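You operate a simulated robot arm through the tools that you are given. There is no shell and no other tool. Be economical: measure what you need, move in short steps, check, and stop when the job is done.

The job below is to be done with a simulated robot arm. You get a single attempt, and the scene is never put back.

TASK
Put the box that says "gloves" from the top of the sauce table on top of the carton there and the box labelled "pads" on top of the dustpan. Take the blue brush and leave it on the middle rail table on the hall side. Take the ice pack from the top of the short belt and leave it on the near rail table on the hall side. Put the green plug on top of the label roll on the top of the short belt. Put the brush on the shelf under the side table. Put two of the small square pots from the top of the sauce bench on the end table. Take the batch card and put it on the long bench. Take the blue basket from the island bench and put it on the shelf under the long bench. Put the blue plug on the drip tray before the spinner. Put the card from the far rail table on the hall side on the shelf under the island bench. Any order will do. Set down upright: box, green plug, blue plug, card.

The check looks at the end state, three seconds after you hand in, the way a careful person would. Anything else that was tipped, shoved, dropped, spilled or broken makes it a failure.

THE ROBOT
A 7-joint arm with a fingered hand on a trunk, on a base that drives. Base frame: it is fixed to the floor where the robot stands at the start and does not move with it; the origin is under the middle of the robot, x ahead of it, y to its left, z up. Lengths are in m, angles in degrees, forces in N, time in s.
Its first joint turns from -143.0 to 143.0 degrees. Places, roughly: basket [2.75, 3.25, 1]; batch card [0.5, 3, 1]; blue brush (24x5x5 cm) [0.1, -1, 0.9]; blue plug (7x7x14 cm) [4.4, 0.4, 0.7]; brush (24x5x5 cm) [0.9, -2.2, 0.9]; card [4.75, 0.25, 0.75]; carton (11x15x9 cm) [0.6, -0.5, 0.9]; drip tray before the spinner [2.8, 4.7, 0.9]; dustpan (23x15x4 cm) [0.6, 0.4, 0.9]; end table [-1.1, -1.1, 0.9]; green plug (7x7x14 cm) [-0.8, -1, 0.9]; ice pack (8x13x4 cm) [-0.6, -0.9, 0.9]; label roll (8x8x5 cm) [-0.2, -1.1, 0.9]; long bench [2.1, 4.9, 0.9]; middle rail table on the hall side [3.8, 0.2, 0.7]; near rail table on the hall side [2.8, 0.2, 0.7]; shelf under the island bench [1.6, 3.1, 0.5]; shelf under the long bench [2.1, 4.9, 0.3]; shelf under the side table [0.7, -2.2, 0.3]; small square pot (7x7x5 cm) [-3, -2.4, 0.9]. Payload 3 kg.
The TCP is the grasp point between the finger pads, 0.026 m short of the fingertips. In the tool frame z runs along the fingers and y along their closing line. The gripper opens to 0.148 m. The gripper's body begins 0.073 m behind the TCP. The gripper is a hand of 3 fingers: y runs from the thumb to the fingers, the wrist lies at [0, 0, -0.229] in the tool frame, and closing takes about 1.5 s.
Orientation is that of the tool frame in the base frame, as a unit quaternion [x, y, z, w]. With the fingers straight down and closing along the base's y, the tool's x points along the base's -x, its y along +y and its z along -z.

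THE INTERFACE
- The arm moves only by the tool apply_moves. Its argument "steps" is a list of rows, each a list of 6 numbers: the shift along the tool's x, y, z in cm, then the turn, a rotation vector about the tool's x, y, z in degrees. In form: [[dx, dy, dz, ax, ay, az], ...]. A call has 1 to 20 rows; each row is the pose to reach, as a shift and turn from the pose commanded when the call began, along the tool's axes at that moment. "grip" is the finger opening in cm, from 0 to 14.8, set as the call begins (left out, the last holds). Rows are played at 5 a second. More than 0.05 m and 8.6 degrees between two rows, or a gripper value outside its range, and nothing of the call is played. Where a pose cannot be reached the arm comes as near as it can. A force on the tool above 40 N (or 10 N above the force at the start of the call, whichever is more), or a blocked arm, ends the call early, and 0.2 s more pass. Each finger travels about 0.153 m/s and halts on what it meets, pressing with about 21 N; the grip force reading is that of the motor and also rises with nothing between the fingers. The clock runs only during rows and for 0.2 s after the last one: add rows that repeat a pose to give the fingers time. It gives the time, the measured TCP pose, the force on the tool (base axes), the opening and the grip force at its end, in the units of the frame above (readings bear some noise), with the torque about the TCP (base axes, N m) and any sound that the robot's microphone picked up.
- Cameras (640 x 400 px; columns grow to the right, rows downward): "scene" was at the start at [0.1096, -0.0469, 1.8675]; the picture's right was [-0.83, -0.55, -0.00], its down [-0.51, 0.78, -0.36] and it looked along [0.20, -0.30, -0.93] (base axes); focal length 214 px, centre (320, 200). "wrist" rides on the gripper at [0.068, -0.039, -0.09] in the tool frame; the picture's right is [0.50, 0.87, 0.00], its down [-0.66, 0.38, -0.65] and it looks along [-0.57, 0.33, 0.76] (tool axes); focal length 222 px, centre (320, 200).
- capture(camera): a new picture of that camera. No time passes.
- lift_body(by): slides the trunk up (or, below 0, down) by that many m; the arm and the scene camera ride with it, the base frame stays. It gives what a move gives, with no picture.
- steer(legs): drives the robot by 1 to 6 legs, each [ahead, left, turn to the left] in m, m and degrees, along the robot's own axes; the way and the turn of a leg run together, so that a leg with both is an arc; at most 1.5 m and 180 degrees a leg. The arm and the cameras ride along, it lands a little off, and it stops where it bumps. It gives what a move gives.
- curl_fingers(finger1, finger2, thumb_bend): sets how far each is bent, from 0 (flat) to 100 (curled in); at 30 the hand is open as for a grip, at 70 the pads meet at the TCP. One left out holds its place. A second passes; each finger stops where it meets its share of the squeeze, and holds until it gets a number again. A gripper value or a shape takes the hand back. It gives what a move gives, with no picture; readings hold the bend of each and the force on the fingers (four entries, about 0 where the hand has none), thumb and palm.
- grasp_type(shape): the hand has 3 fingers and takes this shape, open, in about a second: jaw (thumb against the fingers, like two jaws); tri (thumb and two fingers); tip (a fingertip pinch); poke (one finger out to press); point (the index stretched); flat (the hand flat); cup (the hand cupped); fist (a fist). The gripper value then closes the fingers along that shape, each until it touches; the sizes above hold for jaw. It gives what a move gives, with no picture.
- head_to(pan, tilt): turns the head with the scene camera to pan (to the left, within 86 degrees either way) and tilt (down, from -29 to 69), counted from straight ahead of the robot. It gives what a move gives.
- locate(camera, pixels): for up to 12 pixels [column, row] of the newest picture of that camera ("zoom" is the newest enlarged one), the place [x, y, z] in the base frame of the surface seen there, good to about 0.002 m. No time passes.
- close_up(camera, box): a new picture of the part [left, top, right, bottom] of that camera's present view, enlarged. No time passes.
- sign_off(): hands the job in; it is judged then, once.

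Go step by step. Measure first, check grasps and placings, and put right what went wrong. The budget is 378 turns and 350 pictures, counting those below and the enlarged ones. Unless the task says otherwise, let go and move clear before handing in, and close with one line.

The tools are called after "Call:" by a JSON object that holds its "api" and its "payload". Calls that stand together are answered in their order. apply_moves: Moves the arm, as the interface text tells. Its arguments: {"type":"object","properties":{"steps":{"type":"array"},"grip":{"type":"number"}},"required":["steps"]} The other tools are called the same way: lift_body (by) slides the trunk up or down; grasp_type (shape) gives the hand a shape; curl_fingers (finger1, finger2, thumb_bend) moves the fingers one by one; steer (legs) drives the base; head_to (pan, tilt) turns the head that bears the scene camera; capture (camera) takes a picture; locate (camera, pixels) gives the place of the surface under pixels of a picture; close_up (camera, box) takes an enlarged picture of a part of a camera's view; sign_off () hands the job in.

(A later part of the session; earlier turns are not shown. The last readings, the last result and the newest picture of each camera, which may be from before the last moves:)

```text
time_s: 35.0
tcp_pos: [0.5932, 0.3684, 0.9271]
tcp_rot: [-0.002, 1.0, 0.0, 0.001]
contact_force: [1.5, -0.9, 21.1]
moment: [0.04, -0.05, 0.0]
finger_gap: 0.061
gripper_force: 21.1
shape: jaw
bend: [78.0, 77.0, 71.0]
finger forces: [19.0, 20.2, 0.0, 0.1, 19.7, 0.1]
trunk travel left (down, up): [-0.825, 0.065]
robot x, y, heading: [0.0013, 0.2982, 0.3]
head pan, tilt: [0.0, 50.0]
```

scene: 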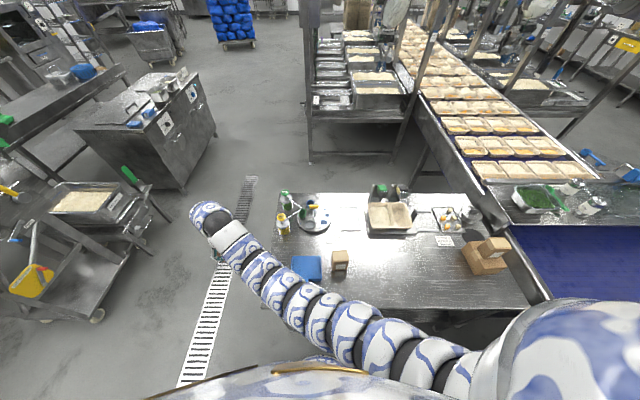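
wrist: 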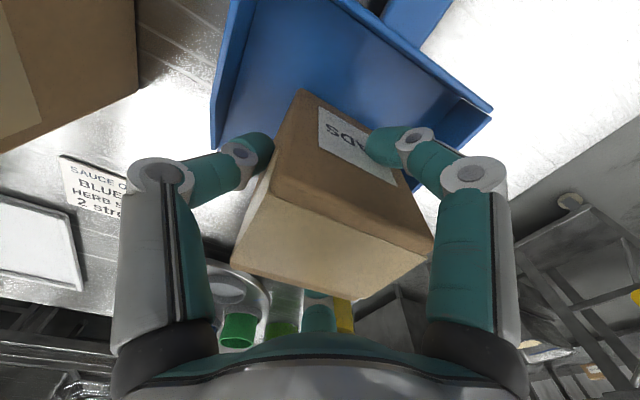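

Box rests on the pan floor (21 N). Ease up 2 mm, open and rise.

Call:
{"api": "apply_moves", "payload": {"steps": [[0, 0, -0.2, 0, 0, 0], [0, 0, -0.2, 0, 0, 0]]}}

Call:
{"api": "apply_moves", "payload": {"steps": [[0, 0, 0, 0, 0, 0], [0, 0, 0, 0, 0, 0], [0, 0, 0, 0, 0, 0], [0, 0, 0, 0, 0, 0], [0, 0, 0, 0, 0, 0], [0, 0, -4, 0, 0, 0], [0, 0, -8, 0, 0, 0], [0, 0, -12, 0, 0, 0], [0, 0, -12, 0, 0, 0]], "grip": 14.8}}

Call:
{"api": "apply_moves", "payload": {"steps": [[4, 4, 0, 0, 0, 0], [8, 7, 0, 0, 0, 0], [12, 10, 0, 0, 0, 0], [16, 13, 0, 0, 0, 0], [20, 16, 0, 0, 0, 0]]}}

Call:
{"api": "capture", "payload": {"camera": "wrist"}}

Call:
{"api": "close_up", "payload": {"camera": "scene", "box": [260, 220, 380, 310]}}

```text
time_s: 35.6
tcp_pos: [0.594, 0.3676, 0.9278]
tcp_rot: [-0.001, 1.0, 0.0, 0.0]
contact_force: [1.1, 0.0, 9.7]
moment: [0.09, -0.09, -0.03]
finger_gap: 0.0609
gripper_force: 21.3
shape: jaw
bend: [78.0, 77.0, 71.0]
finger forces: [18.8, 20.1, 0.0, 0.0, 18.8, 0.0]
trunk travel left (down, up): [-0.825, 0.065]
robot x, y, heading: [0.0004, 0.3033, 0.5]
head pan, tilt: [0.0, 50.0]
```

```text
time_s: 37.6
tcp_pos: [0.592, 0.3678, 1.0488]
tcp_rot: [-0.003, 1.0, 0.0, 0.0]
contact_force: [-0.1, 0.3, 0.7]
moment: [-0.02, -0.01, 0.03]
finger_gap: 0.1482
gripper_force: 0.1
shape: jaw
bend: [30.0, 30.0, 30.0]
finger forces: [0.0, 0.0, 0.1, 0.0, 0.0, 0.0]
trunk travel left (down, up): [-0.825, 0.065]
robot x, y, heading: [-0.0002, 0.3024, 0.2]
head pan, tilt: [0.0, 50.0]
```

```text
refused: row 1 steps farther than a row can; nothing moved
```

```text
314 pictures are left
```

wrist: 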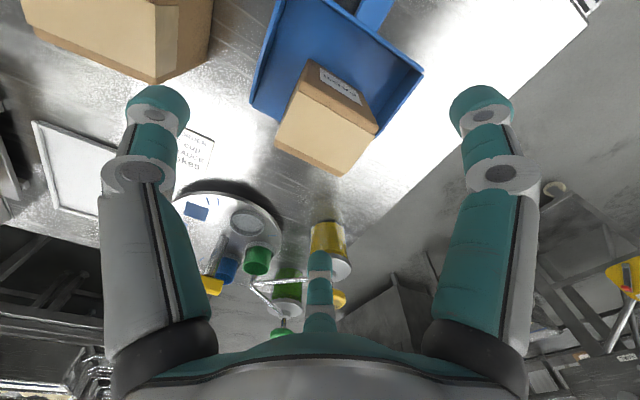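

```text
4.44 times, centred on (320, 265) of scene
```

zoom: 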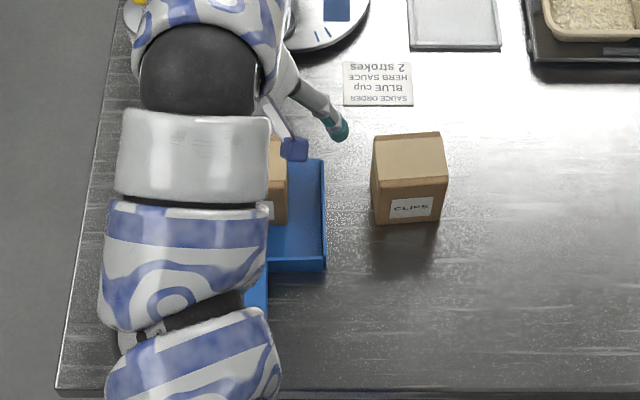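

Pads box stands in the pan. Now I move over the pan's handle (≈(0.46,0.366)), turning the hand 90° so the thumb points to −x and the two fingers straddle the handle.

Call:
{"api": "apply_moves", "payload": {"steps": [[2, 0, -1, 0, 0, 8.5], [4, 0, -1, 0, 0, 17], [6, 0, -1, 0, 0, 25.5], [8, 0, -1, 0, 0, 34], [10, 0, -1, 0, 0, 42.5], [12, 0, -1, 0, 0, 51], [13.2, 0, -1, 0, 0, 59.5], [13.2, 0, -1, 0, 0, 68], [13.2, 0, -1, 0, 0, 76.5], [13.2, 0, -1, 0, 0, 85], [13.2, 0, -1, 0, 0, 90], [13.2, 0, -1, 0, 0, 90]]}}

Call:
{"api": "capture", "payload": {"camera": "wrist"}}

Call:
{"api": "capture", "payload": {"camera": "scene"}}

```text
time_s: 40.2
tcp_pos: [0.4607, 0.3675, 1.0578]
tcp_rot: [0.706, 0.708, 0.0, 0.0]
contact_force: [0.2, 0.7, 0.0]
moment: [0.0, -0.01, 0.01]
finger_gap: 0.1478
gripper_force: 0.1
shape: jaw
bend: [30.0, 30.0, 30.0]
finger forces: [0.0, 0.0, 0.0, 0.1, 0.0, 0.0]
trunk travel left (down, up): [-0.825, 0.065]
robot x, y, heading: [0.0029, 0.2978, 0.1]
head pan, tilt: [0.0, 50.0]
```

```text
312 pictures are left
```

wrist: 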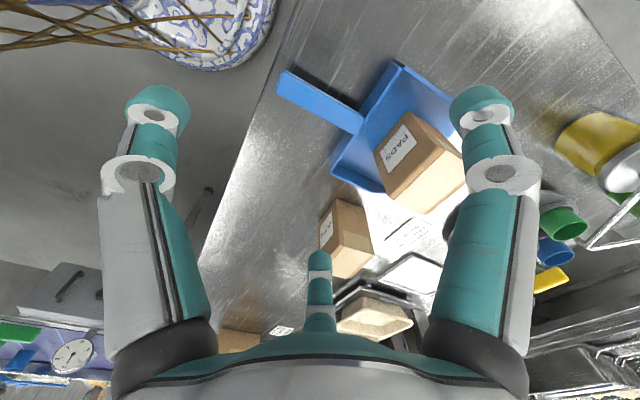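

```text
311 pictures are left
```

scene: 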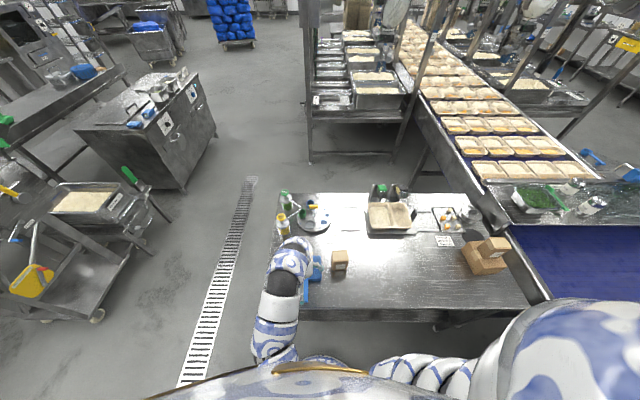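

Call:
{"api": "locate", "payload": {"camera": "wrist", "pixels": [[290, 73], [281, 92], [365, 115], [357, 128], [325, 100], [395, 65], [333, 170], [420, 120], [385, 190], [455, 100]]}}

```text
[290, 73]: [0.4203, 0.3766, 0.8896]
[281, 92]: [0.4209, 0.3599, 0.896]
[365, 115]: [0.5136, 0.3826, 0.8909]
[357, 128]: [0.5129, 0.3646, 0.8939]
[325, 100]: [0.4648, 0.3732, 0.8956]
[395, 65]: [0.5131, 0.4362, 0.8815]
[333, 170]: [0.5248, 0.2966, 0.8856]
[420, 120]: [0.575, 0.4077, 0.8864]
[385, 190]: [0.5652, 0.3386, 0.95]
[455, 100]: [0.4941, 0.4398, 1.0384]
```

The handle's centre is y≈0.370, top 0.895, front wall x≈0.515. Lower to straddle it at x≈0.45.

Call:
{"api": "apply_moves", "payload": {"steps": [[0.25, -1.1, 4.5, 0, 0, 0], [0.25, -1.1, 9, 0, 0, 0], [0.25, -1.1, 13, 0, 0, 0], [0.25, -1.1, 16, 0, 0, 0], [0.25, -1.1, 16, 0, 0, 0]]}}

Call:
{"api": "curl_fingers", "payload": {"finger1": 60, "finger2": 60, "thumb_bend": 30}}

Call:
{"api": "capture", "payload": {"camera": "wrist"}}

```text
time_s: 41.4
tcp_pos: [0.4496, 0.3717, 0.8977]
tcp_rot: [0.706, 0.708, 0.0, 0.0]
contact_force: [0.9, -0.2, 1.1]
moment: [-0.01, 0.01, 0.0]
finger_gap: 0.1476
gripper_force: 0.0
shape: jaw
bend: [30.0, 30.0, 30.0]
finger forces: [0.1, 0.1, 0.0, 0.0, 0.0, 0.1]
trunk travel left (down, up): [-0.825, 0.065]
robot x, y, heading: [0.0009, 0.3012, 0.2]
head pan, tilt: [0.0, 50.0]
```

```text
time_s: 42.4
tcp_pos: [0.4499, 0.3719, 0.8988]
tcp_rot: [0.706, 0.708, 0.0, 0.001]
contact_force: [0.3, -0.8, -0.1]
moment: [0.02, 0.01, -0.03]
finger_gap: 0.083
gripper_force: 0.1
shape: fingers
bend: [60.0, 60.0, 30.0]
finger forces: [0.0, 0.1, 0.1, 0.1, 0.0, 0.0]
trunk travel left (down, up): [-0.825, 0.065]
robot x, y, heading: [-0.0001, 0.3009, 0.1]
head pan, tilt: [0.0, 50.0]
```

```text
310 pictures are left
```

wrist: 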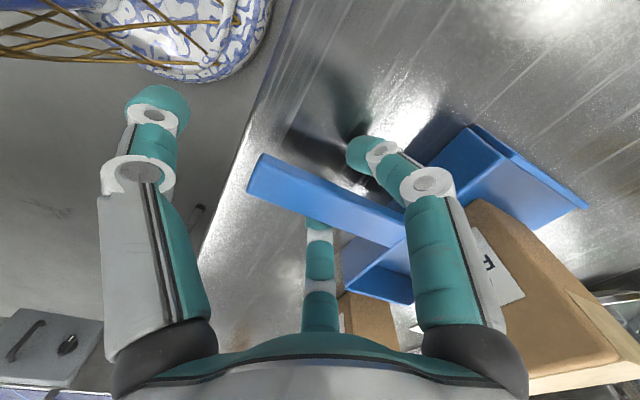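

Fingers straddle the handle; close them further.

Call:
{"api": "curl_fingers", "payload": {"finger1": 72, "finger2": 72}}

Call:
{"api": "capture", "payload": {"camera": "wrist"}}

```text
time_s: 43.4
tcp_pos: [0.4508, 0.372, 0.8995]
tcp_rot: [0.706, 0.708, 0.0, 0.0]
contact_force: [0.4, 0.1, -1.1]
moment: [-0.01, 0.02, -0.01]
finger_gap: 0.0704
gripper_force: 1.8
shape: fingers
bend: [71.0, 71.0, 30.0]
finger forces: [2.2, 2.1, 0.0, 0.0, 0.0, 0.0]
trunk travel left (down, up): [-0.825, 0.065]
robot x, y, heading: [-0.0035, 0.2989, 0.1]
head pan, tilt: [0.0, 50.0]
```

```text
309 pictures are left
```

wrist: 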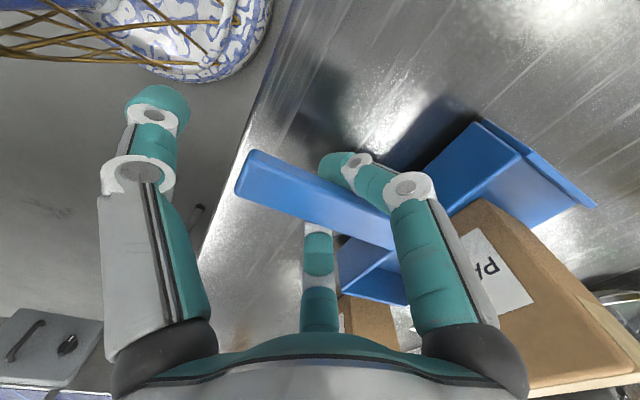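

Call:
{"api": "curl_fingers", "payload": {"finger1": 80, "finger2": 80}}

Call:
{"api": "apply_moves", "payload": {"steps": [[0.5, 0.6, 0, 0, 0, 0], [1.0, 1.2, 0, 0, 0, 0], [1.5, 1.8, 0, 0, 0, 0], [2.0, 2.4, 0, 0, 0, 0], [2.5, 3, 0, 0, 0, 0], [3, 3.6, 0, 0, 0, 0], [3.3, 4, 0, 0, 0, 0], [3.3, 4, 0, 0, 0, 0]]}}

Call:
{"api": "capture", "payload": {"camera": "wrist"}}

```text
time_s: 44.4
tcp_pos: [0.451, 0.3712, 0.8974]
tcp_rot: [0.706, 0.708, 0.0, 0.001]
contact_force: [0.2, 0.2, -1.1]
moment: [-0.01, -0.01, 0.01]
finger_gap: 0.0646
gripper_force: 0.1
shape: fingers
bend: [77.0, 77.0, 30.0]
finger forces: [0.0, 0.0, 0.0, 0.0, 0.1, 0.0]
trunk travel left (down, up): [-0.825, 0.065]
robot x, y, heading: [-0.003, 0.3002, 0.2]
head pan, tilt: [0.0, 50.0]
```

```text
time_s: 46.2
tcp_pos: [0.491, 0.4034, 0.897]
tcp_rot: [0.706, 0.708, 0.0, 0.0]
contact_force: [-0.1, 0.2, -1.8]
moment: [0.03, 0.01, -0.01]
finger_gap: 0.0647
gripper_force: 0.1
shape: fingers
bend: [77.0, 77.0, 30.0]
finger forces: [0.0, 0.1, 0.0, 0.0, 0.1, 0.0]
trunk travel left (down, up): [-0.825, 0.065]
robot x, y, heading: [0.0003, 0.2977, 0.4]
head pan, tilt: [0.0, 50.0]
```

```text
308 pictures are left
```

wrist: 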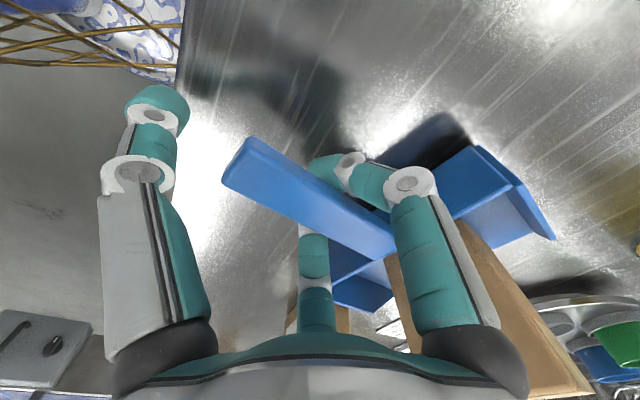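

The pan moved with the hand. Open fingers and check its place.

Call:
{"api": "curl_fingers", "payload": {"finger1": 30, "finger2": 30}}

Call:
{"api": "apply_moves", "payload": {"steps": [[0, -1, -4, 0, 0, 0], [0, -2, -8, 0, 0, 0], [0, -4, -12, 0, 0, 0], [0, -8, -15, 0, 0, 0], [0, -8, -15, 0, 0, 0]]}}

Call:
{"api": "capture", "payload": {"camera": "wrist"}}

Call:
{"api": "close_up", "payload": {"camera": "scene", "box": [250, 220, 370, 310]}}

```text
time_s: 47.2
tcp_pos: [0.4904, 0.4031, 0.8965]
tcp_rot: [0.706, 0.708, 0.0, 0.001]
contact_force: [0.1, 0.4, 0.0]
moment: [0.02, 0.02, -0.05]
finger_gap: 0.1265
gripper_force: 0.1
shape: fingers
bend: [30.0, 31.0, 30.0]
finger forces: [0.0, 0.6, 0.0, 0.0, 0.0, 0.0]
trunk travel left (down, up): [-0.825, 0.065]
robot x, y, heading: [-0.0028, 0.2969, 0.3]
head pan, tilt: [0.0, 50.0]
```

```text
time_s: 48.4
tcp_pos: [0.4097, 0.404, 1.0485]
tcp_rot: [0.706, 0.708, -0.001, -0.001]
contact_force: [-0.2, 0.3, 0.8]
moment: [-0.02, -0.01, 0.0]
finger_gap: 0.1267
gripper_force: 0.0
shape: fingers
bend: [30.0, 30.0, 30.0]
finger forces: [0.0, 0.1, 0.0, 0.1, 0.0, 0.1]
trunk travel left (down, up): [-0.825, 0.065]
robot x, y, heading: [-0.0008, 0.2964, -0.0]
head pan, tilt: [0.0, 50.0]
```

```text
307 pictures are left
```

wrist: 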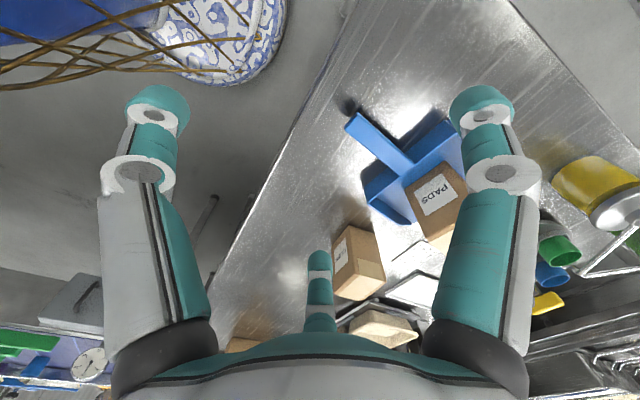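

```text
4.44 times, centred on (310, 265) of scene
```

zoom: 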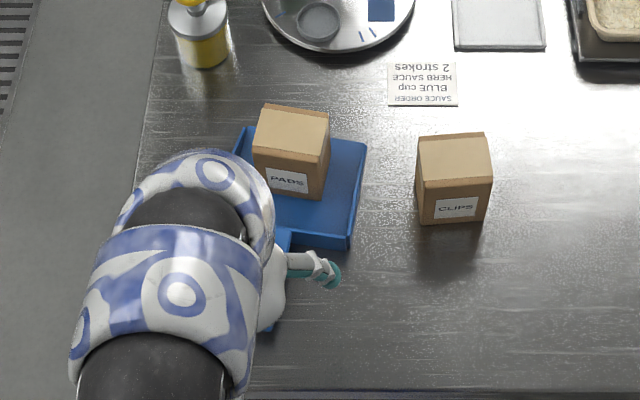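

Call:
{"api": "locate", "payload": {"camera": "zoom", "pixels": [[366, 145], [348, 238], [247, 128], [292, 233], [268, 105], [328, 115], [322, 150], [256, 148], [350, 160]]}}

Call:
{"api": "locate", "payload": {"camera": "wrist", "pixels": [[356, 114], [347, 130], [375, 198], [408, 165]]}}

```text
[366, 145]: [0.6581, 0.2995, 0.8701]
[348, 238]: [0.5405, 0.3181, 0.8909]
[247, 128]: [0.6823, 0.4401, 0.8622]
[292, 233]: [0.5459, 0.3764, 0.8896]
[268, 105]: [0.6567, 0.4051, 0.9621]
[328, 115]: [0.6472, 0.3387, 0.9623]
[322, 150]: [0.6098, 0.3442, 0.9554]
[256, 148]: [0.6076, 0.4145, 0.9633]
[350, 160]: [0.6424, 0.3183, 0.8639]
```

```text
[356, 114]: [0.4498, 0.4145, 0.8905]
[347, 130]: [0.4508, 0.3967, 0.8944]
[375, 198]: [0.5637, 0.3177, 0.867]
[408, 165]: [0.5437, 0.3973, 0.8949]
```

The pan's handle end is back but it swung ~9° (lip corners (0.658,0.300)/(0.682,0.440)). I'll regrip the pads box and use it to push the pan's left wall in +y, squaring it up.

Call:
{"api": "apply_moves", "payload": {"steps": [[-0.3, 2.2, -1, 0, 0, -8.2], [-0.6, 4.4, -1, 0, 0, -16.4], [-0.9, 6.6, -1, 0, 0, -24.6], [-1.2, 8.8, -1, 0, 0, -32.8], [-1.4, 11, -1, 0, 0, -41], [-1.7, 13.2, -1, 0, 0, -49.2], [-2, 15.4, -1, 0, 0, -57.4], [-2.3, 17.6, -1, 0, 0, -65.6], [-2.6, 19.8, -1, 0, 0, -73.8], [-2.8, 22, -1, 0, 0, -82], [-2.8, 22, -1, 0, 0, -82]], "grip": 14.8}}

Call:
{"api": "capture", "payload": {"camera": "wrist"}}

```text
time_s: 50.8
tcp_pos: [0.6291, 0.376, 1.0554]
tcp_rot: [0.068, 0.998, 0.0, -0.001]
contact_force: [-0.6, -0.3, -0.1]
moment: [0.0, 0.0, -0.02]
finger_gap: 0.148
gripper_force: 0.0
shape: jaw
bend: [30.0, 30.0, 30.0]
finger forces: [0.1, 0.0, 0.0, 0.0, 0.0, 0.0]
trunk travel left (down, up): [-0.825, 0.065]
robot x, y, heading: [-0.0029, 0.299, 0.3]
head pan, tilt: [0.0, 50.0]
```

```text
305 pictures are left
```

wrist: 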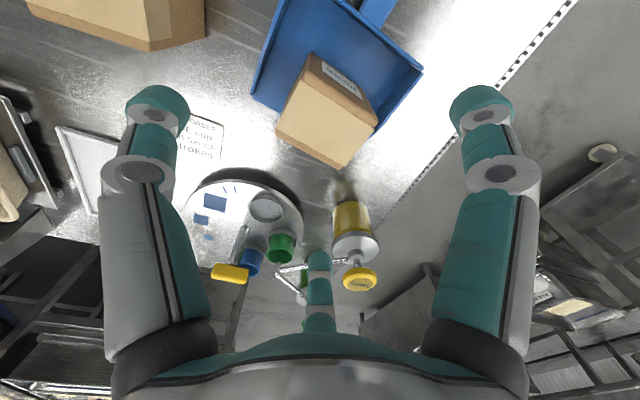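

Call:
{"api": "apply_moves", "payload": {"steps": [[0, 0, 4, 0, 0, 0], [0, 0, 8, 0, 0, 0], [0, 0, 11, 0, 0, 0], [0, 0, 12.5, 0, 0, 0], [0, 0, 12.5, 0, 0, 0]]}}

Call:
{"api": "apply_moves", "payload": {"steps": [[0, 0, 0, 0, 0, 0], [0, 0, 0, 0, 0, 0], [0, 0, 0, 0, 0, 0], [0, 0, 0, 0, 0, 0], [0, 0, 0, 0, 0, 0], [0, 0, 0, 0, 0, 0], [0, 0, 0, 0, 0, 0], [0, 0, 0, 0, 0, 0]], "grip": 0}}

```text
time_s: 52.0
tcp_pos: [0.6299, 0.3748, 0.9322]
tcp_rot: [0.069, 0.998, 0.001, -0.001]
contact_force: [-0.2, 0.2, -0.3]
moment: [0.0, 0.04, -0.03]
finger_gap: 0.1479
gripper_force: 0.0
shape: jaw
bend: [30.0, 30.0, 30.0]
finger forces: [0.0, 0.0, 0.0, 0.0, 0.0, 0.0]
trunk travel left (down, up): [-0.825, 0.065]
robot x, y, heading: [0.0, 0.2969, 0.4]
head pan, tilt: [0.0, 50.0]
```

```text
time_s: 53.8
tcp_pos: [0.6311, 0.3752, 0.9308]
tcp_rot: [0.068, 0.998, 0.0, 0.0]
contact_force: [0.1, 0.5, 0.7]
moment: [-0.03, -0.03, -0.01]
finger_gap: 0.0593
gripper_force: 21.1
shape: jaw
bend: [38.0, 77.0, 70.0]
finger forces: [17.0, 16.4, 0.1, 0.0, 18.8, 0.1]
trunk travel left (down, up): [-0.825, 0.065]
robot x, y, heading: [-0.0018, 0.303, 0.3]
head pan, tilt: [0.0, 50.0]
```

Gripped. Lift 4 mm, square the box by 8°, and push in +y slowly.

Call:
{"api": "apply_moves", "payload": {"steps": [[0, 0, -0.5, 0, 0, 0], [0, 0, -0.5, 0, 0, -4], [0, 0, -0.5, 0, 0, -8], [0.14, 1, -0.5, 0, 0, -8], [0.28, 2, -0.5, 0, 0, -8], [0.35, 2.5, -0.5, 0, 0, -8], [0.42, 3, -0.5, 0, 0, -8], [0.49, 3.5, -0.5, 0, 0, -8], [0.55, 4, -0.5, 0, 0, -8], [0.63, 4.5, -0.5, 0, 0, -8], [0.69, 5, -0.5, 0, 0, -8], [0.76, 5.5, -0.5, 0, 0, -8], [0.83, 5.9, -0.5, 0, 0, -8], [0.83, 5.9, -0.5, 0, 0, -8]]}}

Call:
{"api": "close_up", "payload": {"camera": "scene", "box": [250, 220, 370, 310]}}

Call:
{"api": "capture", "payload": {"camera": "wrist"}}

```text
time_s: 56.8
tcp_pos: [0.6304, 0.434, 0.9371]
tcp_rot: [-0.002, 1.0, 0.001, 0.0]
contact_force: [-0.5, -0.4, -1.6]
moment: [0.0, -0.01, 0.02]
finger_gap: 0.0592
gripper_force: 21.3
shape: jaw
bend: [38.0, 77.0, 70.0]
finger forces: [17.2, 16.3, 0.1, 0.1, 18.8, 0.1]
trunk travel left (down, up): [-0.825, 0.065]
robot x, y, heading: [-0.003, 0.2951, 0.1]
head pan, tilt: [0.0, 50.0]
```

```text
4.44 times, centred on (310, 265) of scene
```

zoom: 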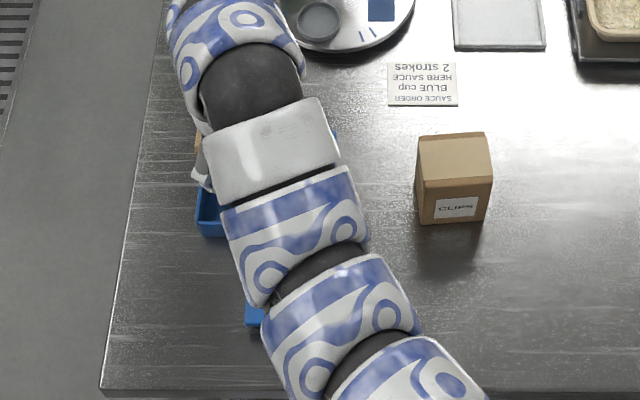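

```text
303 pictures are left
```

wrist: 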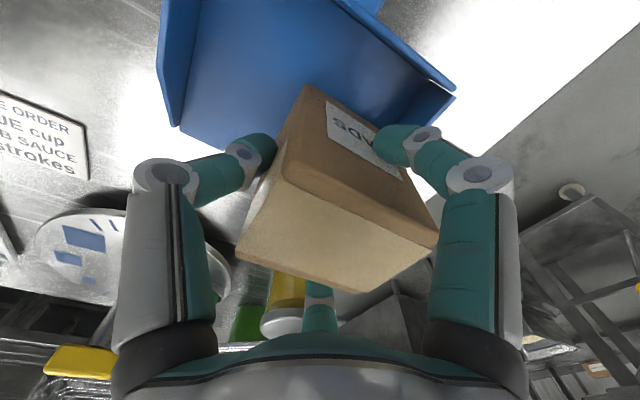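

Call:
{"api": "locate", "payload": {"camera": "wrist", "pixels": [[175, 125], [185, 130], [225, 147], [165, 10], [450, 90], [440, 110], [345, 10], [320, 40]]}}

Call:
{"api": "locate", "payload": {"camera": "zoom", "pixels": [[200, 190], [202, 232], [222, 232], [250, 320], [334, 135]]}}

```text
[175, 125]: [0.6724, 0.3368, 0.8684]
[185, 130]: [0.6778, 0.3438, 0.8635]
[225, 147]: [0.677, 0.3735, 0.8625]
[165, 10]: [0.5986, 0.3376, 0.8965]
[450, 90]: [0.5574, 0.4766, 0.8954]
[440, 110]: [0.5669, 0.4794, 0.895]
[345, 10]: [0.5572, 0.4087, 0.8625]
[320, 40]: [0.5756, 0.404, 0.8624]
```

```text
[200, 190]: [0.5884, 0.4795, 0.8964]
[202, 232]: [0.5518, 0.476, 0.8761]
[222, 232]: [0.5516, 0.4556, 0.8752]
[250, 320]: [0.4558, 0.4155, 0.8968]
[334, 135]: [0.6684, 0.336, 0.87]
```

Pan is squared and within a few mm to 1 cm of its start. Move the box to the pan middle, lower and release.

Call:
{"api": "apply_moves", "payload": {"steps": [[0.5, -1.5, 0, 0, 0, 0], [0.8, -2.9, 0, 0, 0, 0], [0.8, -2.9, 0.3, 0, 0, 0], [0.8, -2.9, 0.6, 0, 0, 0], [0.8, -2.9, 0.6, 0, 0, 0]]}}

Call:
{"api": "apply_moves", "payload": {"steps": [[0, 0, 0.15, 0, 0, 0], [0, 0, 0.15, 0, 0, 0]]}}

```text
time_s: 58.0
tcp_pos: [0.6226, 0.4074, 0.9328]
tcp_rot: [-0.002, 1.0, 0.0, 0.0]
contact_force: [0.1, -0.3, -1.3]
moment: [-0.01, 0.02, -0.05]
finger_gap: 0.0591
gripper_force: 21.4
shape: jaw
bend: [38.0, 77.0, 70.0]
finger forces: [17.2, 16.5, 0.0, 0.0, 18.5, 0.0]
trunk travel left (down, up): [-0.825, 0.065]
robot x, y, heading: [-0.003, 0.2982, 0.4]
head pan, tilt: [0.0, 50.0]
```

```text
time_s: 58.6
tcp_pos: [0.6233, 0.4066, 0.9317]
tcp_rot: [-0.002, 1.0, 0.001, 0.0]
contact_force: [1.9, -1.4, 10.8]
moment: [-0.03, 0.02, -0.01]
finger_gap: 0.0596
gripper_force: 21.0
shape: jaw
bend: [38.0, 77.0, 70.0]
finger forces: [18.2, 17.7, 0.1, 0.0, 20.9, 0.1]
trunk travel left (down, up): [-0.825, 0.065]
robot x, y, heading: [-0.0021, 0.2989, 0.3]
head pan, tilt: [0.0, 50.0]
```

Call:
{"api": "apply_moves", "payload": {"steps": [[0, 0, 0, 0, 0, 0], [0, 0, 0, 0, 0, 0], [0, 0, 0, 0, 0, 0], [0, 0, 0, 0, 0, 0], [0, 0, 0, 0, 0, 0], [0, 0, -4, 0, 0, 0], [0, 0, -8, 0, 0, 0], [0, 0, -12, 0, 0, 0], [0, 0, -15, 0, 0, 0], [4.5, 0, -15, 0, 0, 0], [9, 0, -15, 0, 0, 0], [13.5, 0, -15, 0, 0, 0], [18, 0, -15, 0, 0, 0], [22, 0, -15, 0, 0, 0], [25, 0, -15, 0, 0, 0]], "grip": 14.8}}

Call:
{"api": "close_up", "payload": {"camera": "scene", "box": [250, 180, 530, 350]}}

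```text
time_s: 61.8
tcp_pos: [0.3705, 0.4054, 1.079]
tcp_rot: [-0.002, 1.0, 0.0, 0.0]
contact_force: [-0.3, -0.4, 1.1]
moment: [-0.02, 0.01, -0.01]
finger_gap: 0.1477
gripper_force: 0.0
shape: jaw
bend: [30.0, 30.0, 30.0]
finger forces: [0.1, 0.1, 0.1, 0.1, 0.0, 0.0]
trunk travel left (down, up): [-0.825, 0.065]
robot x, y, heading: [-0.0014, 0.2997, 0.3]
head pan, tilt: [0.0, 50.0]
```

```text
2.29 times, centred on (390, 265) of scene
```

zoom: 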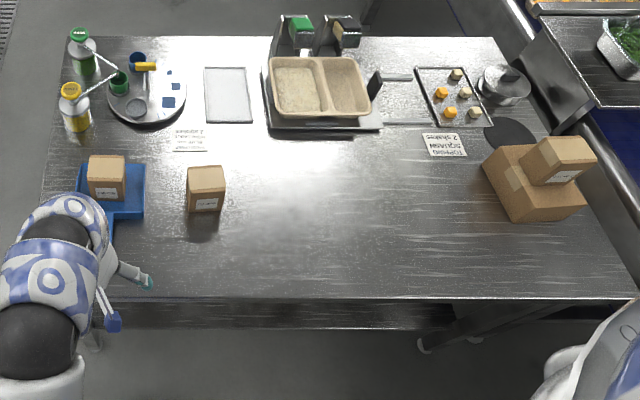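

Both boxes are placed. Now survey the surroundings: look right/behind for the short belt.

Call:
{"api": "head_to", "payload": {"pan": -80, "tilt": 35}}

Call:
{"api": "capture", "payload": {"camera": "scene"}}

Call:
{"api": "head_to", "payload": {"pan": 80, "tilt": 30}}

Call:
{"api": "capture", "payload": {"camera": "scene"}}

Call:
{"api": "head_to", "payload": {"pan": 0, "tilt": 20}}

Call:
{"api": "capture", "payload": {"camera": "scene"}}

```text
time_s: 63.3
tcp_pos: [0.3721, 0.4048, 1.0799]
tcp_rot: [-0.001, 1.0, 0.0, -0.001]
contact_force: [-0.2, 0.5, 0.2]
moment: [0.03, -0.02, 0.01]
finger_gap: 0.1479
gripper_force: 0.0
shape: jaw
bend: [30.0, 30.0, 30.0]
finger forces: [0.0, 0.0, 0.0, 0.0, 0.0, 0.1]
trunk travel left (down, up): [-0.825, 0.065]
robot x, y, heading: [-0.0004, 0.3007, 0.2]
head pan, tilt: [-80.0, 35.0]
```

```text
301 pictures are left
```

scene: 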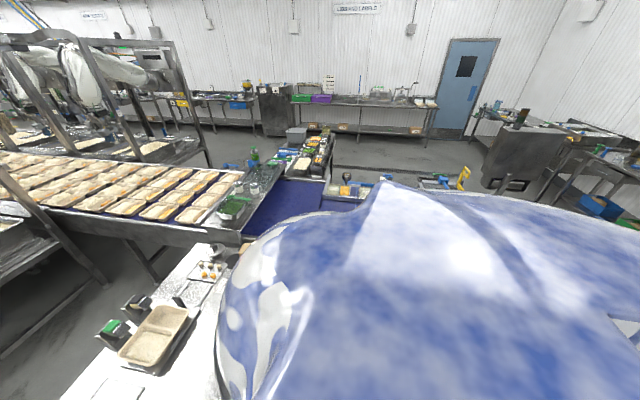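

```text
time_s: 65.8
tcp_pos: [0.3723, 0.4065, 1.0792]
tcp_rot: [-0.002, 1.0, 0.0, -0.001]
contact_force: [0.6, -0.3, -0.4]
moment: [0.02, -0.01, 0.01]
finger_gap: 0.1479
gripper_force: 0.0
shape: jaw
bend: [30.0, 30.0, 30.0]
finger forces: [0.0, 0.0, 0.0, 0.0, 0.0, 0.1]
trunk travel left (down, up): [-0.825, 0.065]
robot x, y, heading: [-0.003, 0.2985, 0.3]
head pan, tilt: [80.0, 30.0]
```

```text
300 pictures are left
```

scene: 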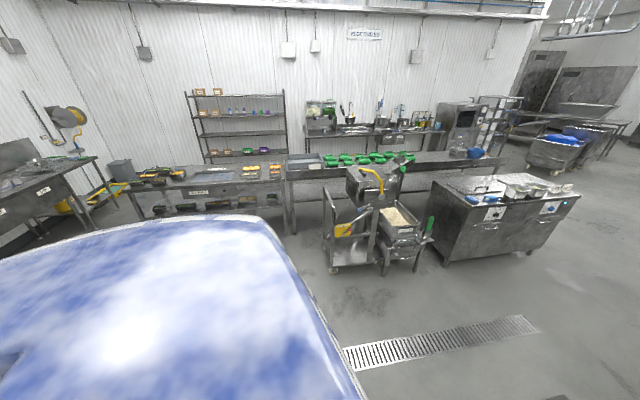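

```text
time_s: 67.3
tcp_pos: [0.3728, 0.406, 1.0809]
tcp_rot: [-0.002, 1.0, 0.0, 0.0]
contact_force: [-0.2, 0.8, 0.8]
moment: [0.03, 0.0, 0.01]
finger_gap: 0.1479
gripper_force: 0.0
shape: jaw
bend: [30.0, 30.0, 30.0]
finger forces: [0.0, 0.0, 0.0, 0.0, 0.0, 0.0]
trunk travel left (down, up): [-0.825, 0.065]
robot x, y, heading: [-0.0035, 0.2961, 0.2]
head pan, tilt: [0.0, 20.0]
```

```text
299 pictures are left
```

scene: 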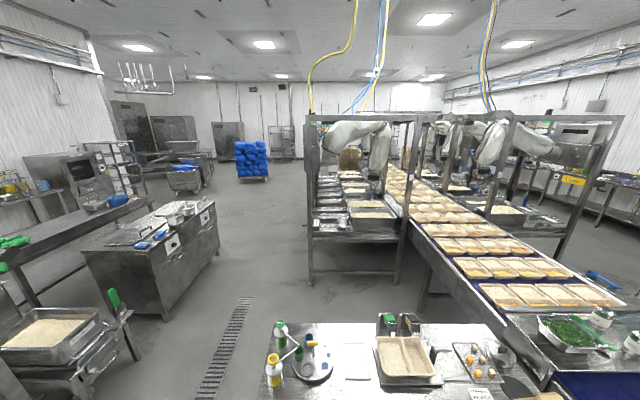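

Call:
{"api": "locate", "payload": {"camera": "scene", "pixels": [[312, 282], [365, 235], [345, 200], [395, 280], [165, 318], [218, 252], [85, 252], [140, 350], [245, 300], [330, 240], [600, 320], [30, 250]]}}

Call:
{"api": "head_to", "payload": {"pan": -86, "tilt": 20}}

Call:
{"api": "capture", "payload": {"camera": "scene"}}

Call:
{"api": "locate", "payload": {"camera": "scene", "pixels": [[280, 240], [265, 190], [235, 195], [290, 185], [345, 240], [295, 160], [330, 158], [455, 180], [425, 185], [430, 145], [520, 190], [480, 150]]}}

```text
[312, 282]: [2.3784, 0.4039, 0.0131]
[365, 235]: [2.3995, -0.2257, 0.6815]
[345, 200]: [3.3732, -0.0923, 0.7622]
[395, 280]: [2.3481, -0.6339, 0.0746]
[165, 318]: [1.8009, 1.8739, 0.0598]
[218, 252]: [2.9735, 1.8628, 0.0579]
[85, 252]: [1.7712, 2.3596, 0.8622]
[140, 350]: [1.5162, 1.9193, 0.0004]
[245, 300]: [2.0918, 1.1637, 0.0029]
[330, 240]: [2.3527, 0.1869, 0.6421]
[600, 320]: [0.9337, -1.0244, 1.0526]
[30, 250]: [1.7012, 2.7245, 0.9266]
```

```text
time_s: 68.9
tcp_pos: [0.3725, 0.4054, 1.0794]
tcp_rot: [-0.002, 1.0, 0.0, 0.0]
contact_force: [0.1, -1.1, -0.3]
moment: [0.03, -0.01, 0.01]
finger_gap: 0.148
gripper_force: 0.2
shape: jaw
bend: [30.0, 30.0, 30.0]
finger forces: [0.1, 0.1, 0.0, 0.1, 0.1, 0.1]
trunk travel left (down, up): [-0.825, 0.065]
robot x, y, heading: [0.0031, 0.2983, 0.0]
head pan, tilt: [-85.9, 20.0]
```

```text
298 pictures are left
```

scene: 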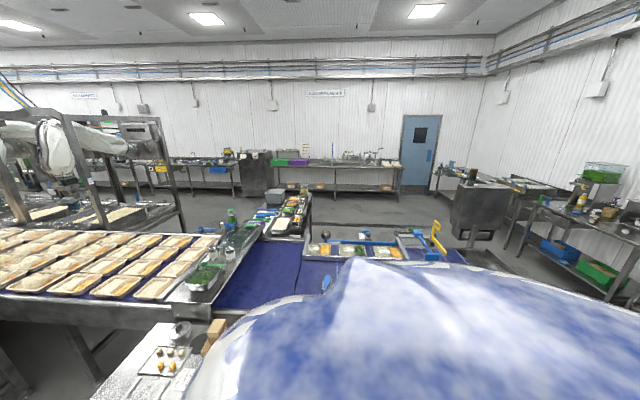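

```text
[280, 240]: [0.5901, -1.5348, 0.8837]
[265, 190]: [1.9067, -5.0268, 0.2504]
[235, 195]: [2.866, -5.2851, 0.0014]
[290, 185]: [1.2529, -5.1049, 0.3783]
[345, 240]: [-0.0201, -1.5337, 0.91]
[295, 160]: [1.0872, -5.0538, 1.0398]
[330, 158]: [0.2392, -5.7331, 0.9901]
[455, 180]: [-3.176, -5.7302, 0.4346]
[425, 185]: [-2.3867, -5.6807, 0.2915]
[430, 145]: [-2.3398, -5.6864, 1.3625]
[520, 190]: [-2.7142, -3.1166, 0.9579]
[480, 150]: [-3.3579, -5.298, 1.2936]
```

I turn in place to the right by 90° (hand is tucked at 0.37 m and high), then look.

Call:
{"api": "steer", "payload": {"legs": [[-0.25, 0, 0], [0, 0, -90]]}}

Call:
{"api": "head_to", "payload": {"pan": 0, "tilt": 35}}

Call:
{"api": "capture", "payload": {"camera": "scene"}}

Call:
{"api": "head_to", "payload": {"pan": 60, "tilt": 35}}

Call:
{"api": "capture", "payload": {"camera": "scene"}}

Call:
{"api": "head_to", "payload": {"pan": -70, "tilt": 30}}

Call:
{"api": "capture", "payload": {"camera": "scene"}}

```text
time_s: 74.6
tcp_pos: [-0.1444, -0.0742, 1.0782]
tcp_rot: [0.702, 0.712, 0.0, 0.0]
contact_force: [-0.2, 0.3, 0.8]
moment: [0.0, 0.01, 0.0]
finger_gap: 0.148
gripper_force: 0.1
shape: jaw
bend: [30.0, 30.0, 30.0]
finger forces: [0.1, 0.1, 0.0, 0.0, 0.0, 0.1]
trunk travel left (down, up): [-0.825, 0.065]
robot x, y, heading: [-0.2562, 0.2966, -89.4]
head pan, tilt: [-85.9, 20.0]
```

```text
time_s: 76.2
tcp_pos: [-0.1431, -0.0737, 1.0792]
tcp_rot: [0.703, 0.712, -0.001, 0.0]
contact_force: [0.6, -0.8, 0.8]
moment: [-0.02, -0.03, 0.02]
finger_gap: 0.1481
gripper_force: 0.2
shape: jaw
bend: [30.0, 30.0, 30.0]
finger forces: [0.1, 0.1, 0.1, 0.0, 0.0, 0.1]
trunk travel left (down, up): [-0.825, 0.065]
robot x, y, heading: [-0.2548, 0.2955, -89.1]
head pan, tilt: [0.0, 35.0]
```

```text
297 pictures are left
```

scene: 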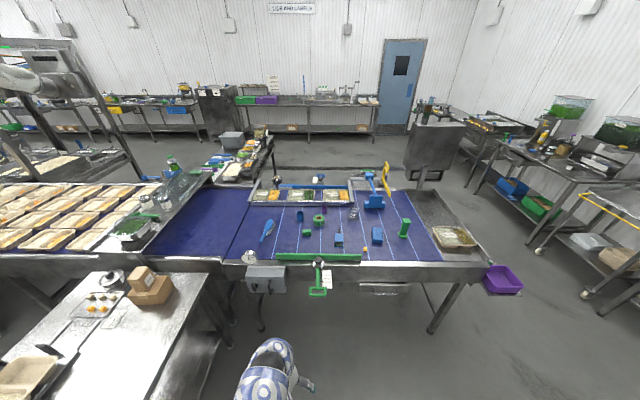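

```text
time_s: 77.5
tcp_pos: [-0.1439, -0.0741, 1.0794]
tcp_rot: [0.702, 0.712, -0.001, 0.0]
contact_force: [-0.6, -0.6, 0.6]
moment: [0.0, 0.02, 0.01]
finger_gap: 0.1477
gripper_force: 0.0
shape: jaw
bend: [30.0, 30.0, 30.0]
finger forces: [0.0, 0.0, 0.0, 0.1, 0.0, 0.0]
trunk travel left (down, up): [-0.825, 0.065]
robot x, y, heading: [-0.2541, 0.2976, -89.0]
head pan, tilt: [60.0, 35.0]
```

```text
296 pictures are left
```

scene: 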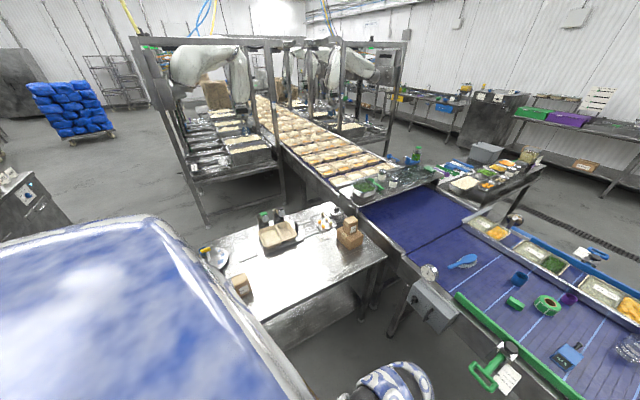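

```text
time_s: 79.6
tcp_pos: [-0.143, -0.0746, 1.0799]
tcp_rot: [0.702, 0.712, 0.001, 0.0]
contact_force: [-0.5, 0.2, 0.3]
moment: [0.0, 0.0, 0.01]
finger_gap: 0.1479
gripper_force: 0.0
shape: jaw
bend: [30.0, 30.0, 30.0]
finger forces: [0.1, 0.1, 0.0, 0.0, 0.0, 0.0]
trunk travel left (down, up): [-0.825, 0.065]
robot x, y, heading: [-0.2557, 0.297, -89.3]
head pan, tilt: [-70.0, 30.0]
```

```text
295 pictures are left
```

scene: 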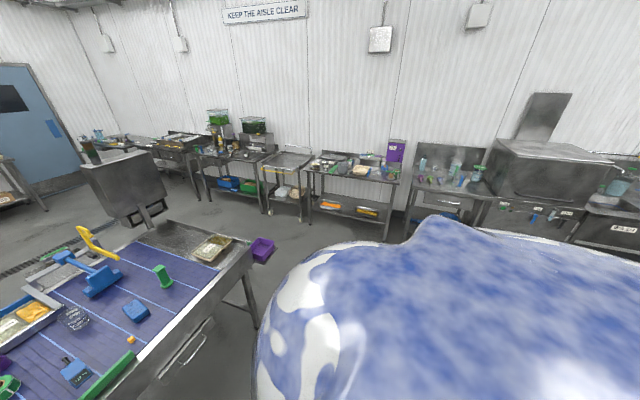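

The short belt is visible; zoom in on it.

Call:
{"api": "head_to", "payload": {"pan": 0, "tilt": 45}}

Call:
{"api": "close_up", "payload": {"camera": "scene", "box": [220, 110, 520, 280]}}

```text
time_s: 81.0
tcp_pos: [-0.1439, -0.0748, 1.0792]
tcp_rot: [0.702, 0.712, -0.001, 0.0]
contact_force: [0.3, 0.6, 0.1]
moment: [0.0, 0.03, 0.0]
finger_gap: 0.148
gripper_force: 0.1
shape: jaw
bend: [30.0, 30.0, 30.0]
finger forces: [0.1, 0.0, 0.0, 0.0, 0.1, 0.1]
trunk travel left (down, up): [-0.825, 0.065]
robot x, y, heading: [-0.255, 0.296, -89.1]
head pan, tilt: [0.0, 45.0]
```

```text
2.13 times, centred on (370, 195) of scene
```

zoom: 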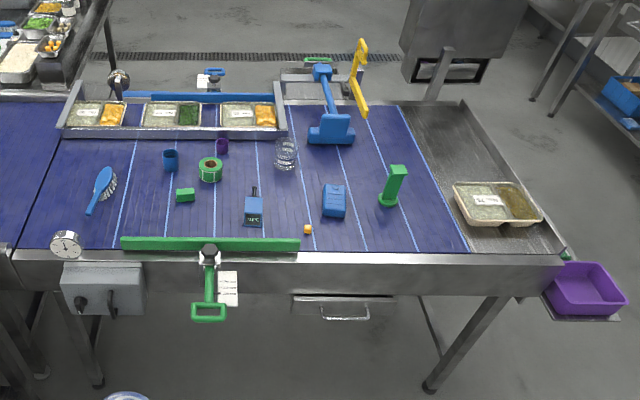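

Call:
{"api": "locate", "payload": {"camera": "zoom", "pixels": [[210, 160], [210, 178], [394, 168], [389, 203], [334, 190], [334, 212], [104, 180], [90, 213], [470, 160], [430, 150], [495, 210], [410, 255]]}}

Call:
{"api": "close_up", "payload": {"camera": "scene", "box": [240, 160, 430, 240]}}

```text
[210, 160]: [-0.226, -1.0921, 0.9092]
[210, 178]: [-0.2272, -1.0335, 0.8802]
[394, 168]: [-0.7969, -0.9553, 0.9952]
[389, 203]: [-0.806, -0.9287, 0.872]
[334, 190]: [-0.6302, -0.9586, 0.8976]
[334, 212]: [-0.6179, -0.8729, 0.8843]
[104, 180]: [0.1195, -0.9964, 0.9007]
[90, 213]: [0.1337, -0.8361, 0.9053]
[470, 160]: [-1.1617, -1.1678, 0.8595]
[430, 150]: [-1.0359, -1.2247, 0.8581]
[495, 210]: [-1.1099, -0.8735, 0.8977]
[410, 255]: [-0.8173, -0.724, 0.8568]
```

```text
3.37 times, centred on (335, 200) of scene
```

zoom: 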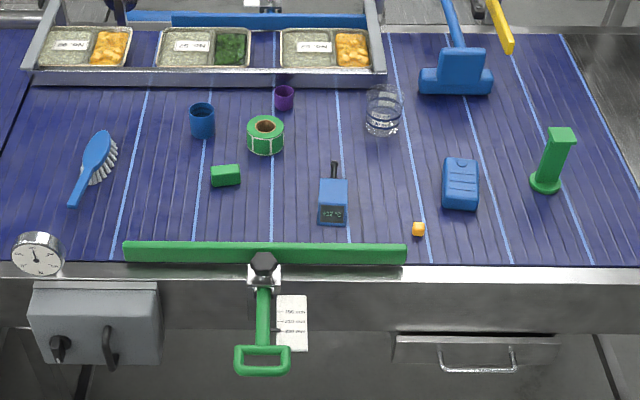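

Green plug ≈(-0.80,-0.95), roll ≈(-0.226,-1.06, top 0.909). Drive to stand in front of the plug.

Call:
{"api": "steer", "payload": {"legs": [[0, -0.445, 0], [0.56, 0, 0]]}}

Call:
{"api": "head_to", "payload": {"pan": 0, "tilt": 55}}

Call:
{"api": "capture", "payload": {"camera": "scene"}}

```text
time_s: 86.5
tcp_pos: [-0.5649, -0.6429, 1.079]
tcp_rot: [0.699, 0.715, 0.0, 0.0]
contact_force: [-0.7, -0.9, -0.1]
moment: [-0.01, -0.01, 0.02]
finger_gap: 0.1478
gripper_force: 0.1
shape: jaw
bend: [30.0, 30.0, 30.0]
finger forces: [0.1, 0.0, 0.0, 0.0, 0.0, 0.1]
trunk travel left (down, up): [-0.825, 0.065]
robot x, y, heading: [-0.6778, -0.2742, -88.6]
head pan, tilt: [0.0, 45.0]
```

```text
time_s: 87.2
tcp_pos: [-0.5649, -0.643, 1.0784]
tcp_rot: [0.699, 0.715, 0.0, 0.0]
contact_force: [-0.1, 0.5, 1.0]
moment: [0.0, 0.01, -0.02]
finger_gap: 0.1479
gripper_force: 0.0
shape: jaw
bend: [30.0, 30.0, 30.0]
finger forces: [0.0, 0.0, 0.0, 0.0, 0.0, 0.0]
trunk travel left (down, up): [-0.825, 0.065]
robot x, y, heading: [-0.6802, -0.2726, -88.7]
head pan, tilt: [0.0, 55.0]
```

```text
292 pictures are left
```

scene: 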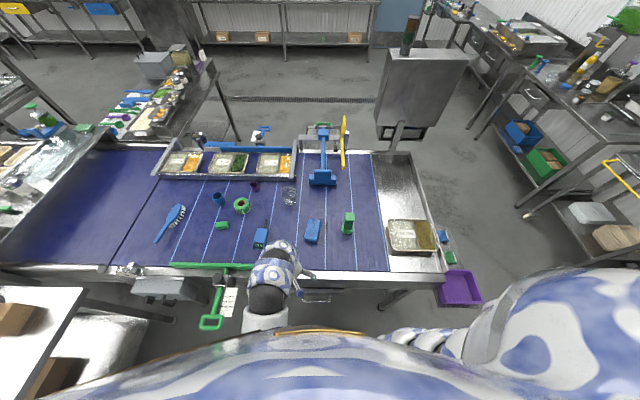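

Call:
{"api": "close_up", "payload": {"camera": "scene", "box": [320, 190, 380, 250]}}

Call:
{"api": "locate", "payload": {"camera": "scene", "pixels": [[349, 213], [348, 231], [350, 225], [242, 202], [242, 211], [313, 220], [313, 240], [400, 245]]}}

```text
6.67 times, centred on (350, 220) of scene
```

zoom: 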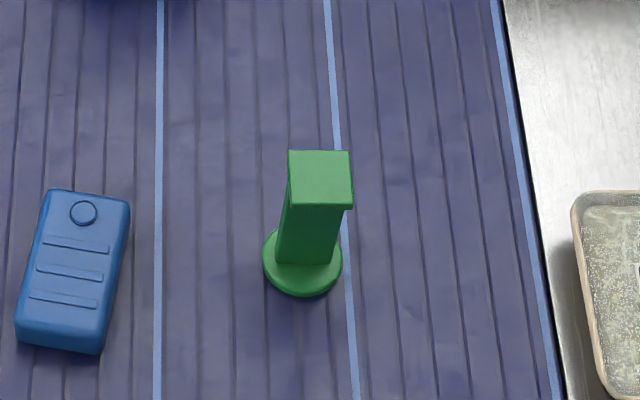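

```text
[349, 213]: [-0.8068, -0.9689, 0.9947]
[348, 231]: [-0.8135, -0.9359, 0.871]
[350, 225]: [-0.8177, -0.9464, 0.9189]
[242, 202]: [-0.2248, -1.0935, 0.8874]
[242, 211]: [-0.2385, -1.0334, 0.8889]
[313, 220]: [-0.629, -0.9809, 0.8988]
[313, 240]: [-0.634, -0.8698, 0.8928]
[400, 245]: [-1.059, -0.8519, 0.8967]
```

Call:
{"api": "locate", "payload": {"camera": "zoom", "pixels": [[292, 155], [347, 155], [350, 200], [294, 202], [320, 178], [266, 265], [338, 268], [303, 290], [300, 230]]}}

```text
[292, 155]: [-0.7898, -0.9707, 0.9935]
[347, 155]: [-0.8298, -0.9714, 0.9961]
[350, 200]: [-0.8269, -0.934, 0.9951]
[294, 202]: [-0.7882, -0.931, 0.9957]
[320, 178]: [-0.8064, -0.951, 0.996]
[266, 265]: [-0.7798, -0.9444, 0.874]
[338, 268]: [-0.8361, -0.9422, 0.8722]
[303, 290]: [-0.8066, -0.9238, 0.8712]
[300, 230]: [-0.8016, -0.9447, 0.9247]
```

Plug top centre (-0.808,-0.951,0.996). Move over it and descend.

Call:
{"api": "apply_moves", "payload": {"steps": [[-3.4, -2.8, 0, 0, 0, 0], [-6.8, -5.6, 0, 0, 0, 0], [-10.1, -8.4, 0, 0, 0, 0], [-13.5, -11.2, 0, 0, 0, 0], [-16.9, -14, 0, 0, 0, 0], [-20.2, -16.8, 0, 0, 0, 0], [-23.6, -19.6, 0, 0, 0, 0], [-27, -22.4, 0, 0, 0, 0], [-30.2, -25, 0, 0, 0, 0], [-30.2, -25, 0, 0, 0, 0], [-30.2, -25, 4, 0, 0, 0], [-30.2, -25, 8, 0, 0, 0], [-30.2, -25, 11, 0, 0, 0], [-30.2, -25, 11, 0, 0, 0]]}}

Call:
{"api": "capture", "payload": {"camera": "wrist"}}

```text
time_s: 90.2
tcp_pos: [-0.8078, -0.9505, 0.9704]
tcp_rot: [0.699, 0.715, 0.001, 0.0]
contact_force: [0.6, -1.0, 1.0]
moment: [0.01, -0.02, 0.01]
finger_gap: 0.148
gripper_force: 0.0
shape: jaw
bend: [30.0, 30.0, 30.0]
finger forces: [0.1, 0.0, 0.1, 0.0, 0.0, 0.1]
trunk travel left (down, up): [-0.825, 0.065]
robot x, y, heading: [-0.6767, -0.2715, -88.9]
head pan, tilt: [0.0, 55.0]
```

```text
290 pictures are left
```

wrist: 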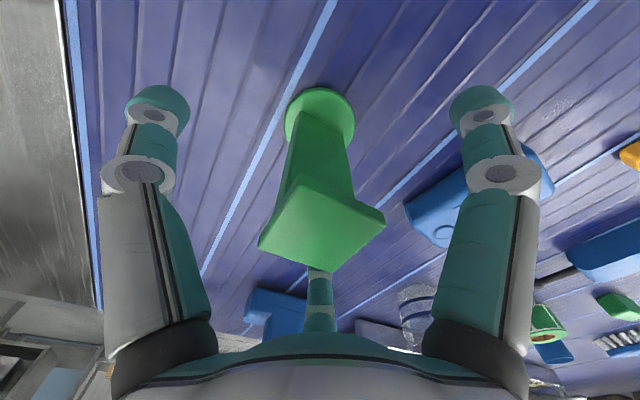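

Call:
{"api": "apply_moves", "payload": {"steps": [[0, 0, 1.0, 0, 0, 0], [0, 0, 1.0, 0, 0, 0]]}}

Call:
{"api": "apply_moves", "payload": {"steps": [[0, 0, 0, 0, 0, 0], [0, 0, 0, 0, 0, 0], [0, 0, 0, 0, 0, 0], [0, 0, 0, 0, 0, 0], [0, 0, 0, 0, 0, 0], [0, 0, 0, 0, 0, 0], [0, 0, 0, 0, 0, 0], [0, 0, 0, 0, 0, 0], [0, 0, 0, 0, 0, 0]], "grip": 0}}

Call:
{"api": "capture", "payload": {"camera": "wrist"}}

```text
time_s: 90.8
tcp_pos: [-0.8067, -0.9508, 0.9611]
tcp_rot: [0.698, 0.716, 0.0, -0.001]
contact_force: [0.5, -0.1, -0.1]
moment: [0.02, 0.02, 0.01]
finger_gap: 0.148
gripper_force: 0.1
shape: jaw
bend: [30.0, 30.0, 30.0]
finger forces: [0.0, 0.0, 0.1, 0.0, 0.1, 0.0]
trunk travel left (down, up): [-0.825, 0.065]
robot x, y, heading: [-0.6757, -0.2725, -88.7]
head pan, tilt: [0.0, 55.0]
```

```text
time_s: 92.8
tcp_pos: [-0.8073, -0.9507, 0.9597]
tcp_rot: [0.699, 0.715, 0.0, 0.0]
contact_force: [0.7, -0.1, 0.2]
moment: [0.01, 0.04, 0.0]
finger_gap: 0.0236
gripper_force: 21.1
shape: jaw
bend: [72.0, 74.0, 70.0]
finger forces: [16.4, 16.6, 0.0, 0.0, 18.1, 0.1]
trunk travel left (down, up): [-0.825, 0.065]
robot x, y, heading: [-0.6781, -0.2709, -89.0]
head pan, tilt: [0.0, 55.0]
```

```text
289 pictures are left
```

wrist: 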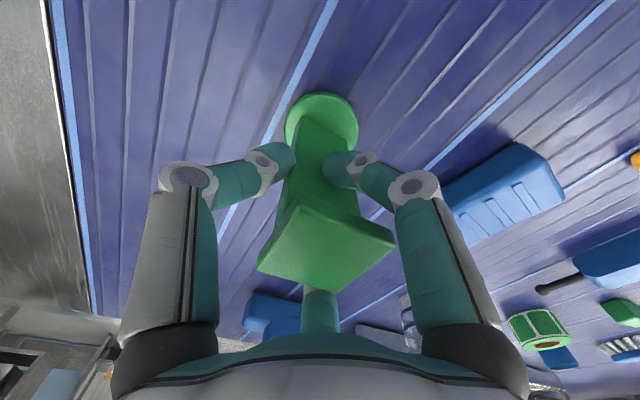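

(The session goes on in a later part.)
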